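You operate a simulated robot arm through the tools that you are given. There is no shell and no other tool. Be economical: measure what you need, move in short steps, check, and stop when the job is done.

Carry out the task below with a simulated robot arm. There is one attempt and no reset: what you move stays moved.

TASK
Put the small white roll and the small purple roll in the small basin.
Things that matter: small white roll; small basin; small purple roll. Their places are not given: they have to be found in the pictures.

It is judged by the outcome, as a careful person would: the job done as asked, and still so three seconds after it is handed in. It fails if anything else is knocked over, pushed out of place, dropped, spilled or broken.

THE ROBOT
A 7-joint arm with a two-finger parallel gripper, fixed in place. Base frame: the origin is at the foot of the arm, x ahead of it, y to its left, z up; the work surface is at about z = 0. Lengths are in cm, angles in rad, forces in N, time in s.
With the tool pointing down near the work surface it reaches from about 22 to 58 cm from the base axis. Its first joint turns from -1.152 to 1.152 rad. Payload 2.5 kg.
Tool frame: the origin (TCP) lies between the finger pads and is the grasp point; the fingertips stand 2.3 cm ahead of it; z points along the fingers, y is the line along which they close. The gripper opens to 9.4 cm. The fingers are 3.8 cm wide and 1 cm thick; the gripper's body (5.4 by 9.6 cm) begins 3.9 cm behind the TCP.
Orientation is that of the tool frame in the base frame, as a unit quaternion [w, x, y, z]. With the fingers straight down and closing along the base's y, the tool's x points along the base's -x, its y along +y and its z along -z.

THE INTERFACE
- The arm moves only by the tool apply_moves. Its argument "increments" is a list of rows, each a list of 6 numbers: the shift along the tool's x, y, z in units of 20 mm (1.0 is 20 mm), then the turn, a rotation vector about the tool's x, y, z in units of 6 degrees (1.0 is 6 degrees). In form: [[tx, ty, tz, ax, ay, az], ...]. A call has 1 to 12 rows; each row shifts and turns the commanded pose from where the row before left it, along the tool's axes as they then stand. "grip" is the gripper command, from -1 (fully open) to 1 (shut), values between in proportion, set as the call begins (left out, the last holds). A call with a number of a shift or a turn outside -1 to 1 is refused whole. A row lasts 0.2 s, in which the tool goes at most 5 cm and 0.15 rad; a call with a longer step from one row to the next is refused whole, and so is a gripper value outside its range. A pose out of reach is approached as far as the arm can. The call stops where the force on the tool passes 40 N (or 10 N more than at its start, if that is more) or the arm is blocked; 0.2 s more then pass. The fingers move at their own pace (about 10.8 cm/s each) and stop on an object; they squeeze with about 29 N. The grip force told is the motor's: it shows also when the fingers shut on nothing. Time passes only in rows, and 0.2 s behind the last, so rows that do not move let the fingers close. It gives the time, the measured TCP pose, the force on the tool (base axes), the opening and the grip force at its end, in the units of the frame above (readings bear some noise).
- Cameras (640 x 400 px; columns grow to the right, rows downward): "scene" is fixed at [10.75, -40.64, 53.35]; the picture's right is [0.87, -0.49, 0.00], its down [-0.33, -0.58, -0.75] and it looks along [0.37, 0.65, -0.66] (base axes); focal length 229 px, centre (320, 200). "wrist" rides on the gripper at [-3.9, 0, -4.4] in the tool frame; the picture's right is [0.00, -1.00, 0.00], its down [0.97, 0.00, -0.24] and it looks along [0.24, 0.00, 0.97] (tool axes); focal length 218 px, centre (320, 200).
- grab_frame(camera): a new picture of that camera. No time passes.
- measure_at(camera, pixels): for up to 12 pixels [column, row] of the newest picture of that camera ("zoom" is the newest enlarged one), the place [x, y, z] in the base frame of the surface seen there, good to about 0.2 cm. No time passes.
- close_up(camera, box): a new picture of the part [left, top, right, bottom] of that camera's present view, enlarged. No time passes.
- hand_in(): hands the job in; it is judged then, once.

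Work in short steps. Measure before you move; look again where a grasp or a placing could have gone wrong, and mend it. You have 60 turns and 30 pictures in all, the two below and enlarged ones among them. Open the gripper and draw the arm clear of the work before you hand the job in, unless the task says otherwise; then end with one line.

The tools are called as name(argument=value, ...) on one line, values as JSON. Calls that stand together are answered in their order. apply_moves: Moves the arm, as the interface text tells. Its arguments: {"type":"object","properties":{"increments":{"type":"array","items":{"type":"array","items":{"type":"number"}}},"grip":{"type":"number"}},"required":["increments"]} The other tools are called the same way: grab_frame (camera) takes a picture; measure_at (camera, pixels) gives the place of the surface under pixels of a picture; close_up (camera, box) takes an enlarged picture of a part of a camera's view; hand_in () hands the job in.

At the start:

```text
time_s: 0.0
tcp_pos: [37.55, 1.45, 34.98]
orientation: [0.001, 0.0, 1.0, 0.0]
wrist_force: [0.2, 0.1, -0.6]
opening: 9.39
grasp_force: 0.1
```

scene: 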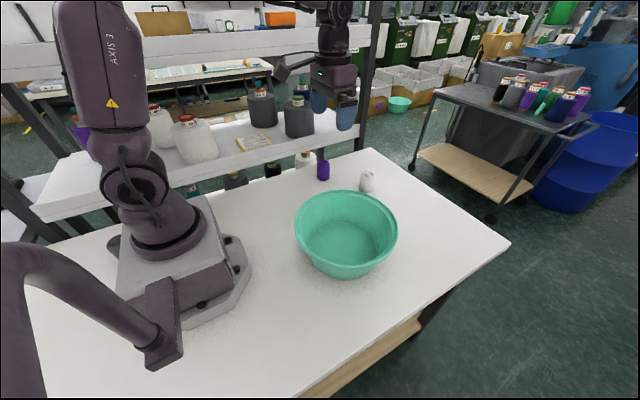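
wrist: 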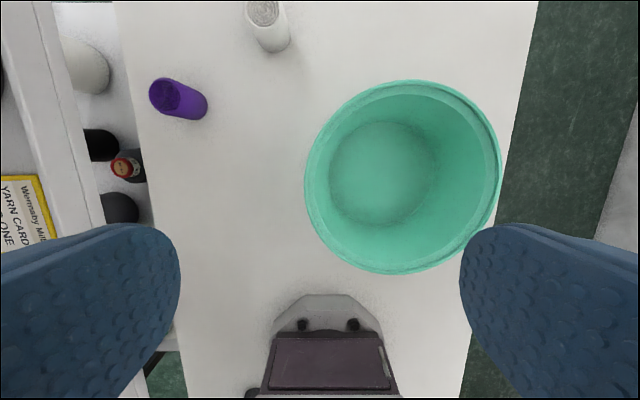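

The purple roll stands at about (178,98) in the wrist view, the white one at (268,25) and the basin at (400,175). I'll measure them.

measure_at(camera="wrist", pixels=[[164, 95], [178, 98], [198, 105], [262, 12], [268, 30], [272, 45], [310, 180], [500, 170], [410, 85], [390, 270], [385, 170], [230, 100]])

close_up(camera="scene", box=[260, 130, 420, 230])

```text
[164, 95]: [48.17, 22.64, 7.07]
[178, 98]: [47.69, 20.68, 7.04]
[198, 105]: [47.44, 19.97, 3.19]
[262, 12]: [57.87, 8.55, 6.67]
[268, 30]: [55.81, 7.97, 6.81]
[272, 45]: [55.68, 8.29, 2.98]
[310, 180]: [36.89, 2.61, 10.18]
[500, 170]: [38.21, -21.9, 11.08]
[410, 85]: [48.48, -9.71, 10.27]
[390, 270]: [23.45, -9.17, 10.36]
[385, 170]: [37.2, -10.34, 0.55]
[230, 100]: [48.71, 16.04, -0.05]
```

```text
4.00 times, centred on (340, 180) of scene
```

zoom: 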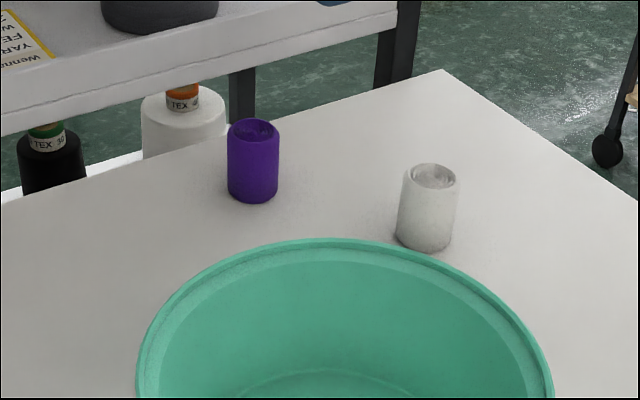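

Next I'll get the roll centres from the zoom picture, and check the shelf's clearance from the purple roll.

measure_at(camera="zoom", pixels=[[253, 120], [253, 140], [232, 130], [277, 130], [252, 170], [432, 165], [431, 188], [408, 175], [457, 178], [424, 220], [395, 10], [230, 62]])

measure_at(camera="wrist", pixels=[[25, 50], [60, 170], [78, 225], [110, 60], [140, 60], [85, 65], [103, 145], [125, 165], [10, 100]])

```text
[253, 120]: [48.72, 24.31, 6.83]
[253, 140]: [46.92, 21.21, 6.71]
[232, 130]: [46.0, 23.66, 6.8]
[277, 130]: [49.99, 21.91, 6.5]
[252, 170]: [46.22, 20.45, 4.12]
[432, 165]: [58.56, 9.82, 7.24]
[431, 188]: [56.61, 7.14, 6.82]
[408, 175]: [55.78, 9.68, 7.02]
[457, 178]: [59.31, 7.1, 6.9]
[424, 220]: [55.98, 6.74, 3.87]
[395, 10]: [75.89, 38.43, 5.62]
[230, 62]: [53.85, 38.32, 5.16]
```

```text
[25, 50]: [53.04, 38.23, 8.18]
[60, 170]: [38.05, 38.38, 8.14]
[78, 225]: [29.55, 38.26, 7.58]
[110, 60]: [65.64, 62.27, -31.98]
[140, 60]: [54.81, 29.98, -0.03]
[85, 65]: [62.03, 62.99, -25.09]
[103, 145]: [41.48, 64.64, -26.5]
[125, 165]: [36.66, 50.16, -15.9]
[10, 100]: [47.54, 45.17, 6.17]
```

Purple roll: centre about (48.0, 22.5), top about 6.8. White roll: about (57.5, 8.4). Basin: centre about (36, -9.7), rim at 10.5. I'll move above the purple one first.

apply_moves(increments=[[-0.475, 0.957, 0.9, 0, 0, 0], [-0.475, 0.957, 0.9, 0, 0, 0], [-0.475, 0.957, 0.9, 0, 0, 0], [-0.475, 0.957, 0.9, 0, 0, 0], [-0.475, 0.957, 0.9, 0, 0, 0], [-0.475, 0.957, 0.9, 0, 0, 0], [-0.475, 0.957, 0.9, 0, 0, 0], [-0.475, 0.957, 0.9, 0, 0, 0], [-0.475, 0.957, 0.9, 0, 0, 0], [-0.475, 0.957, 0.9, 0, 0, 0], [-0.475, 0.957, 0.9, 0, 0, 0], [0, 0, 0, 0, 0, 0]], grip=-1)

grab_frame(camera="wrist")

```text
time_s: 2.6
tcp_pos: [48.03, 22.24, 15.33]
orientation: [0.0, 0.001, 1.0, 0.0]
wrist_force: [-0.9, 0.0, 0.0]
opening: 9.4
grasp_force: 0.1
```

```text
26 pictures are left
```

wrist: 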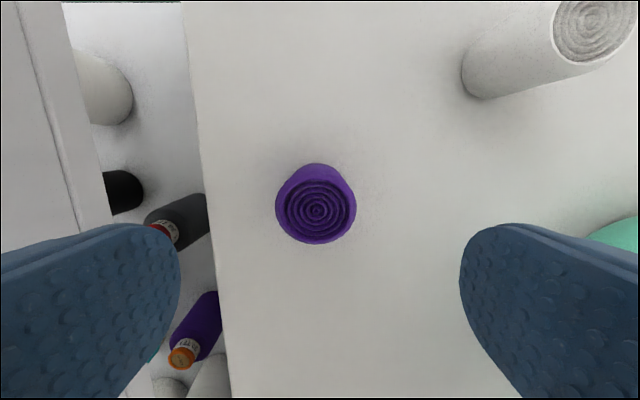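

measure_at(camera="wrist", pixels=[[280, 206], [352, 206], [316, 172], [316, 241], [316, 210], [592, 25], [560, 30], [580, 60]])

```text
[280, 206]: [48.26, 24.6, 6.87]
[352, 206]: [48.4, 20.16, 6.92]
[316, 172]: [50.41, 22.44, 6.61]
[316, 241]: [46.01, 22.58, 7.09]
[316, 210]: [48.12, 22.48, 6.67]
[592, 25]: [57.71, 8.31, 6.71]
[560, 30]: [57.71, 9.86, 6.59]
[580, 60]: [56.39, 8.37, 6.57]
```

The purple roll's centre is (48.2, 22.4) with a diameter of about 4.4 cm. I'll descend to z≈4.3 and close.

apply_moves(increments=[[-0.08, 0.08, 0.9, 0, 0, 0], [0, 0, 0.9, 0, 0, 0], [0, 0, 0.9, 0, 0, 0], [0, 0, 0.9, 0, 0, 0], [0, 0, 0.9, 0, 0, 0], [0, 0, 0.9, 0, 0, 0], [0, 0, 0, 0, 0, 0]])

apply_moves(increments=[[0, 0, 0, 0, 0, 0], [0, 0, 0, 0, 0, 0], [0, 0, 0, 0, 0, 0], [0, 0, 0, 0, 0, 0]], grip=1)

```text
time_s: 4.2
tcp_pos: [48.05, 22.38, 4.24]
orientation: [0.0, 0.0, 1.0, 0.0]
wrist_force: [0.7, -0.6, 0.7]
opening: 9.4
grasp_force: 0.0
```

```text
time_s: 5.2
tcp_pos: [48.1, 22.39, 4.32]
orientation: [-0.001, 0.001, 1.0, 0.0]
wrist_force: [0.1, 0.4, -0.1]
opening: 5.07
grasp_force: 28.8
```

It's gripped (opening 5.07). I'll lift it.

apply_moves(increments=[[0, 0, -0.5, 0, 0, 0], [0, 0, -1, 0, 0, 0], [0, 0, -1, 0, 0, 0], [0, 0, -1, 0, 0, 0], [0, 0, -1, 0, 0, 0], [0, 0, -1, 0, 0, 0], [0, 0, -1, 0, 0, 0], [0, 0, -1, 0, 0, 0], [0, 0, -1, 0, 0, 0], [0, 0, -1, 0, 0, 0]])

apply_moves(increments=[[0.444, -0.944, 0, 0, 0, 0], [0.444, -0.944, 0, 0, 0, 0], [0.444, -0.944, 0, 0, 0, 0], [0.444, -0.944, 0, 0, 0, 0], [0.444, -0.944, 0, 0, 0, 0], [0.444, -0.944, 0, 0, 0, 0], [0.444, -0.944, 0, 0, 0, 0], [0.444, -0.944, 0, 0, 0, 0], [0.444, -0.944, 0, 0, 0, 0], [0.444, -0.944, 0, 0, 0, 0]])

grab_frame(camera="wrist")

```text
time_s: 7.4
tcp_pos: [48.26, 22.59, 23.44]
orientation: [0.0, 0.0, 1.0, 0.0]
wrist_force: [-0.3, -0.2, -0.2]
opening: 5.05
grasp_force: 29.3
```

```text
time_s: 9.6
tcp_pos: [39.29, 3.43, 23.21]
orientation: [-0.001, -0.001, 1.0, 0.0]
wrist_force: [0.2, 0.1, -0.5]
opening: 5.03
grasp_force: 28.7
```

```text
25 pictures are left
```

wrist: 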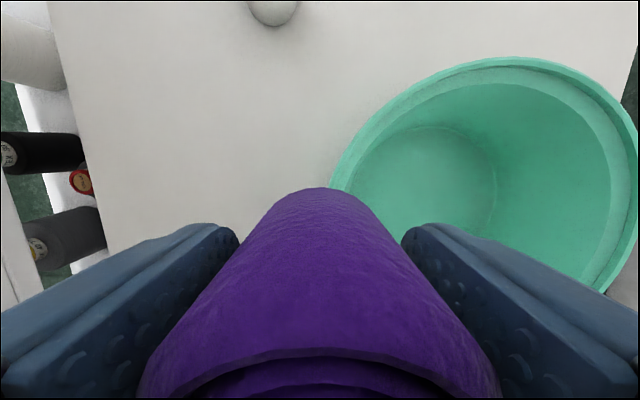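

measure_at(camera="wrist", pixels=[[435, 130], [495, 195], [440, 175], [360, 185], [510, 60], [333, 180], [620, 100], [605, 285], [480, 225], [570, 180]])

```text
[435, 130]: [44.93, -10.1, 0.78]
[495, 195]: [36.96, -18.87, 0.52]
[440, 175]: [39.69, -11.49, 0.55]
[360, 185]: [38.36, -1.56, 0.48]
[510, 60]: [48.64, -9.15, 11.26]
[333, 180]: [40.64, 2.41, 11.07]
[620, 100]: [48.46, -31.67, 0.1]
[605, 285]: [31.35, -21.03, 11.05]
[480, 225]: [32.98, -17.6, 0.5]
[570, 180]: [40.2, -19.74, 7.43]
```

The basin floor is centred at about (36.5, -10.2) with a radius of about 8.5 and z = 0.5. I'll put purple down at about (33, -10).

apply_moves(increments=[[0.45, -0.957, 0, 0, 0, 0], [0.45, -0.957, 0, 0, 0, 0], [0.45, -0.957, 0, 0, 0, 0], [0.45, -0.957, 0, 0, 0, 0], [0.45, -0.957, 0, 0, 0, 0], [0.45, -0.957, 0, 0, 0, 0], [0.45, -0.957, 0, 0, 0, 0], [0, 0, 0, 0, 0, 0]])

apply_moves(increments=[[0, 0, 0.9, 0, 0, 0], [0, 0, 0.9, 0, 0, 0], [0, 0, 0.9, 0, 0, 0], [0, 0, 0.9, 0, 0, 0], [0, 0, 0.9, 0, 0, 0], [0, 0, 0.9, 0, 0, 0], [0, 0, 0.9, 0, 0, 0], [0, 0, 0.9, 0, 0, 0], [0, 0, 0.9, 0, 0, 0], [0, 0, 0.5, 0, 0, 0], [0, 0, 0.3, 0, 0, 0], [0, 0, 0, 0, 0, 0]])

```text
time_s: 11.4
tcp_pos: [32.91, -9.9, 23.26]
orientation: [0.0, 0.0, 1.0, 0.0]
wrist_force: [-0.5, -0.6, 0.1]
opening: 5.06
grasp_force: 29.2
```

```text
time_s: 14.0
tcp_pos: [32.85, -9.79, 5.35]
orientation: [0.0, 0.0, 1.0, 0.0]
wrist_force: [0.7, 0.5, 0.0]
opening: 5.05
grasp_force: 29.4
```

apply_moves(increments=[[0, 0, 0.22, 0, 0, 0], [0, 0, 0, 0, 0, 0]])

apply_moves(increments=[[0, 0, 0, 0, 0, 0], [0, 0, 0, 0, 0, 0], [0, 0, -0.5, 0, 0, 0], [0, 0, -1, 0, 0, 0], [0, 0, -1, 0, 0, 0], [0, 0, -1, 0, 0, 0], [0, 0, -1, 0, 0, 0], [0, 0, -1, 0, 0, 0], [0, 0, -1, 0, 0, 0], [0, 0, -1, 0, 0, 0], [0, 0, -1, 0, 0, 0], [0, 0, 0, 0, 0, 0]], grip=-0.6)

grab_frame(camera="scene")

```text
time_s: 14.6
tcp_pos: [33.0, -9.83, 5.1]
orientation: [0.0, 0.0, 1.0, 0.0]
wrist_force: [-1.1, -0.8, 0.4]
opening: 5.05
grasp_force: 28.9
```

```text
time_s: 17.2
tcp_pos: [33.04, -9.71, 22.4]
orientation: [0.0, 0.0, 1.0, 0.0]
wrist_force: [-0.3, 0.6, -0.6]
opening: 7.53
grasp_force: 0.0
```

```text
24 pictures are left
```

scene: 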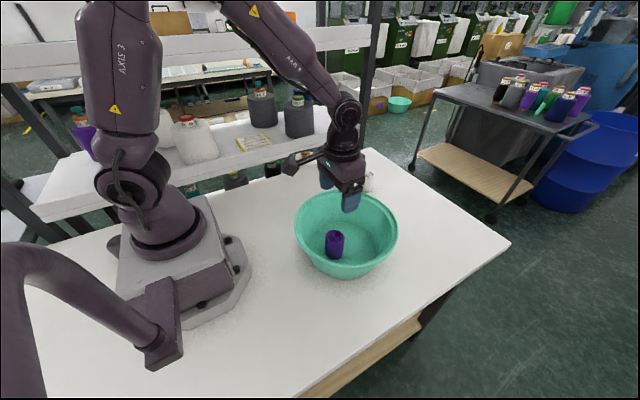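

Purple stands in the basin. Now I'll go to the white roll at about (57.6, 8.35), with the gripper fully open.

apply_moves(increments=[[-1, 0.752, 0, 0, 0, 0], [-1, 0.752, 0, 0, 0, 0], [-1, 0.752, 0, 0, 0, 0], [-1, 0.752, 0, 0, 0, 0], [-1, 0.752, 0, 0, 0, 0], [-1, 0.752, 0, 0, 0, 0], [-1, 0.752, 0, 0, 0, 0], [-1, 0.752, 0, 0, 0, 0], [-1, 0.752, 0, 0, 0, 0], [-1, 0.752, 0, 0, 0, 0], [-1, 0.752, 0, 0, 0, 0], [-1, 0.752, 0, 0, 0, 0]], grip=-1)

apply_moves(increments=[[0, 0, 0.9, 0, 0, 0], [0, 0, 0.9, 0, 0, 0], [0, 0, 0.9, 0, 0, 0], [0, 0, 0.9, 0, 0, 0], [0, 0, 0, 0, 0, 0]])

grab_frame(camera="wrist")

```text
time_s: 19.8
tcp_pos: [56.92, 8.13, 21.97]
orientation: [0.0, 0.0, 1.0, 0.0]
wrist_force: [0.0, -0.1, 0.3]
opening: 9.39
grasp_force: 0.0
```

```text
time_s: 21.0
tcp_pos: [56.89, 8.27, 14.75]
orientation: [0.0, 0.0, 1.0, 0.0]
wrist_force: [-0.9, -0.8, 1.0]
opening: 9.41
grasp_force: 0.0
```

```text
23 pictures are left
```

wrist: 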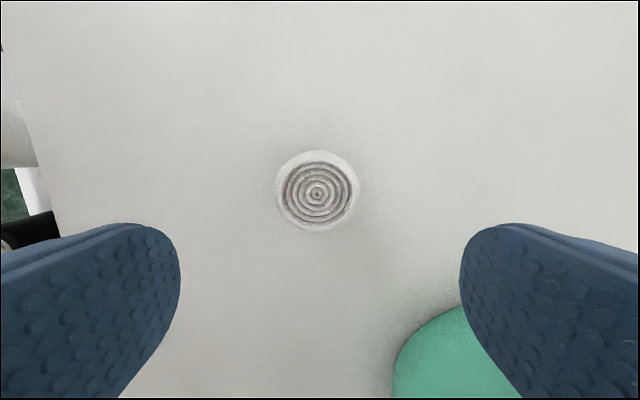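

measure_at(camera="wrist", pixels=[[317, 194], [281, 190], [353, 190], [317, 156], [317, 228]])

apply_moves(increments=[[-0.3, 0.05, 0.5, 0, 0, 0], [0, 0, 0.9, 0, 0, 0], [0, 0, 0.9, 0, 0, 0], [0, 0, 0, 0, 0, 0]])

```text
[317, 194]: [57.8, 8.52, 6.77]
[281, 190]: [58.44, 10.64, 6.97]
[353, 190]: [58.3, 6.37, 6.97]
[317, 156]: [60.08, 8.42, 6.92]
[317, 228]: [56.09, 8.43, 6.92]
```

```text
time_s: 22.0
tcp_pos: [57.44, 8.29, 10.23]
orientation: [0.001, -0.001, 1.0, 0.0]
wrist_force: [-0.4, 0.3, 0.1]
opening: 9.38
grasp_force: 0.0
```

Centre is about (58.0, 8.45). I'll descend to z≈4.3.

apply_moves(increments=[[-0.1, 0.05, 0.75, 0, 0, 0], [0, 0, 0.75, 0, 0, 0], [0, 0, 0.75, 0, 0, 0], [0, 0, 0.7, 0, 0, 0], [0, 0, 0, 0, 0, 0]])

apply_moves(increments=[[0, 0, 0, 0, 0, 0], [0, 0, 0, 0, 0, 0], [0, 0, 0, 0, 0, 0], [0, 0, 0, 0, 0, 0]], grip=1)

```text
time_s: 23.2
tcp_pos: [57.7, 8.42, 4.37]
orientation: [0.0, 0.0, 1.0, 0.0]
wrist_force: [0.8, 0.3, -0.1]
opening: 9.41
grasp_force: 0.0
```

```text
time_s: 24.2
tcp_pos: [57.65, 8.4, 4.5]
orientation: [0.0, -0.001, 1.0, 0.0]
wrist_force: [-0.4, 0.2, -0.7]
opening: 5.05
grasp_force: 28.7
```

Gripped. I'll lift it and carry it over the basin to (40.0, -10.1).

apply_moves(increments=[[0, 0, -0.5, 0, 0, 0], [0, 0, -1, 0, 0, 0], [0, 0, -1, 0, 0, 0], [0, 0, -1, 0, 0, 0], [0, 0, -1, 0, 0, 0], [0, 0, -1, 0, 0, 0], [0, 0, -1, 0, 0, 0], [0, 0, -1, 0, 0, 0], [0, 0, -1, 0, 0, 0], [0, 0, -1, 0, 0, 0]])

apply_moves(increments=[[0.88, -0.925, 0, 0, 0, 0], [0.88, -0.925, 0, 0, 0, 0], [0.88, -0.925, 0, 0, 0, 0], [0.88, -0.925, 0, 0, 0, 0], [0.88, -0.925, 0, 0, 0, 0], [0.88, -0.925, 0, 0, 0, 0], [0.88, -0.925, 0, 0, 0, 0], [0.88, -0.925, 0, 0, 0, 0], [0.88, -0.925, 0, 0, 0, 0], [0.88, -0.925, 0, 0, 0, 0], [0, 0, 0, 0, 0, 0]])

grab_frame(camera="scene")

```text
time_s: 26.4
tcp_pos: [57.57, 8.61, 23.32]
orientation: [-0.001, 0.0, 1.0, 0.0]
wrist_force: [-0.4, 0.4, -1.7]
opening: 5.06
grasp_force: 28.9
```

```text
time_s: 28.8
tcp_pos: [40.28, -9.85, 23.48]
orientation: [0.0, 0.0, 1.0, 0.0]
wrist_force: [0.6, 0.5, 0.3]
opening: 5.05
grasp_force: 29.1
```

```text
22 pictures are left
```

scene: 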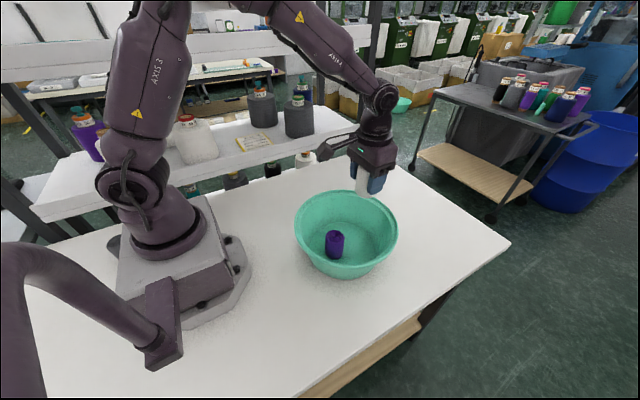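

apply_moves(increments=[[0, 0, 0.9, 0, 0, 0], [0, 0, 0.9, 0, 0, 0], [0, 0, 0.9, 0, 0, 0], [0, 0, 0.9, 0, 0, 0], [0, 0, 0.9, 0, 0, 0], [0, 0, 0.9, 0, 0, 0], [0, 0, 0.9, 0, 0, 0], [0, 0, 0.9, 0, 0, 0], [0, 0, 0.9, 0, 0, 0], [0, 0, 0.6, 0, 0, 0], [0, 0, 0.4, 0, 0, 0], [0, 0, 0, 0, 0, 0]])

```text
time_s: 31.4
tcp_pos: [40.12, -10.22, 5.26]
orientation: [0.0, 0.0, 1.0, 0.0]
wrist_force: [-1.0, 0.2, -0.2]
opening: 5.02
grasp_force: 29.1
```

Just above the floor: I'll lower slightly, release, and rise.

apply_moves(increments=[[0, 0, 0.1, 0, 0, 0], [0, 0, 0, 0, 0, 0]])

apply_moves(increments=[[0, 0, 0, 0, 0, 0], [0, 0, 0, 0, 0, 0], [0, 0, -0.5, 0, 0, 0], [0, 0, -1, 0, 0, 0], [0, 0, -1, 0, 0, 0], [0, 0, -1, 0, 0, 0], [0, 0, -1, 0, 0, 0], [0, 0, -1, 0, 0, 0], [0, 0, -1, 0, 0, 0], [0, 0, -1, 0, 0, 0], [0, 0, -1, 0, 0, 0], [0, 0, -1, 0, 0, 0]], grip=-0.6)

apply_moves(increments=[[0, 1, -0.5, 0, 0, 0], [0, 1, -0.5, 0, 0, 0], [0, 1, -0.5, 0, 0, 0], [0, 1, -0.5, 0, 0, 0], [0, 1, -0.5, 0, 0, 0], [0, 1, -0.5, 0, 0, 0], [0, 1, 0, 0, 0, 0], [0, 1, 0, 0, 0, 0], [0, 1, 0, 0, 0, 0], [0, 1, 0, 0, 0, 0], [0, 0, 0, 0, 0, 0]], grip=-1)

grab_frame(camera="scene")

```text
time_s: 32.0
tcp_pos: [40.12, -10.09, 5.09]
orientation: [0.0, 0.0, 1.0, 0.0]
wrist_force: [-3.2, 2.1, 9.0]
opening: 5.04
grasp_force: 28.0
```

```text
time_s: 34.6
tcp_pos: [40.21, -10.04, 24.06]
orientation: [-0.001, 0.001, 1.0, 0.0]
wrist_force: [0.3, -0.4, -0.1]
opening: 7.52
grasp_force: 0.0
```

```text
time_s: 37.0
tcp_pos: [40.08, 9.96, 29.96]
orientation: [0.0, 0.0, 1.0, -0.001]
wrist_force: [-0.3, 0.0, -0.5]
opening: 9.38
grasp_force: 0.1
```

```text
21 pictures are left
```

scene: 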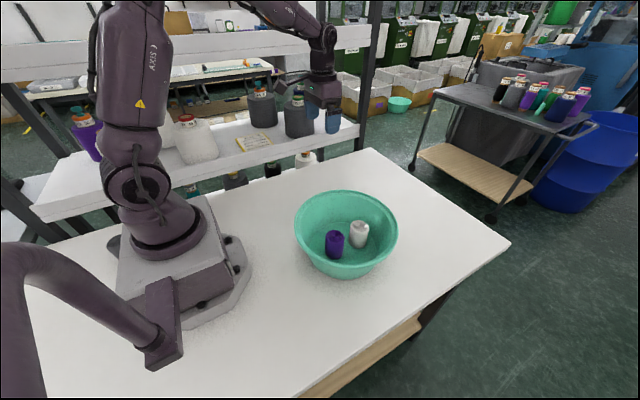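

Both rolls stand in the basin, the basin hasn't moved, and the arm is clear with the gripper open. I'm handing in.

hand_in()

```text
The job is handed in.
```

The small white roll and the small purple roll are both standing in the small basin on the table, and the job is handed in.
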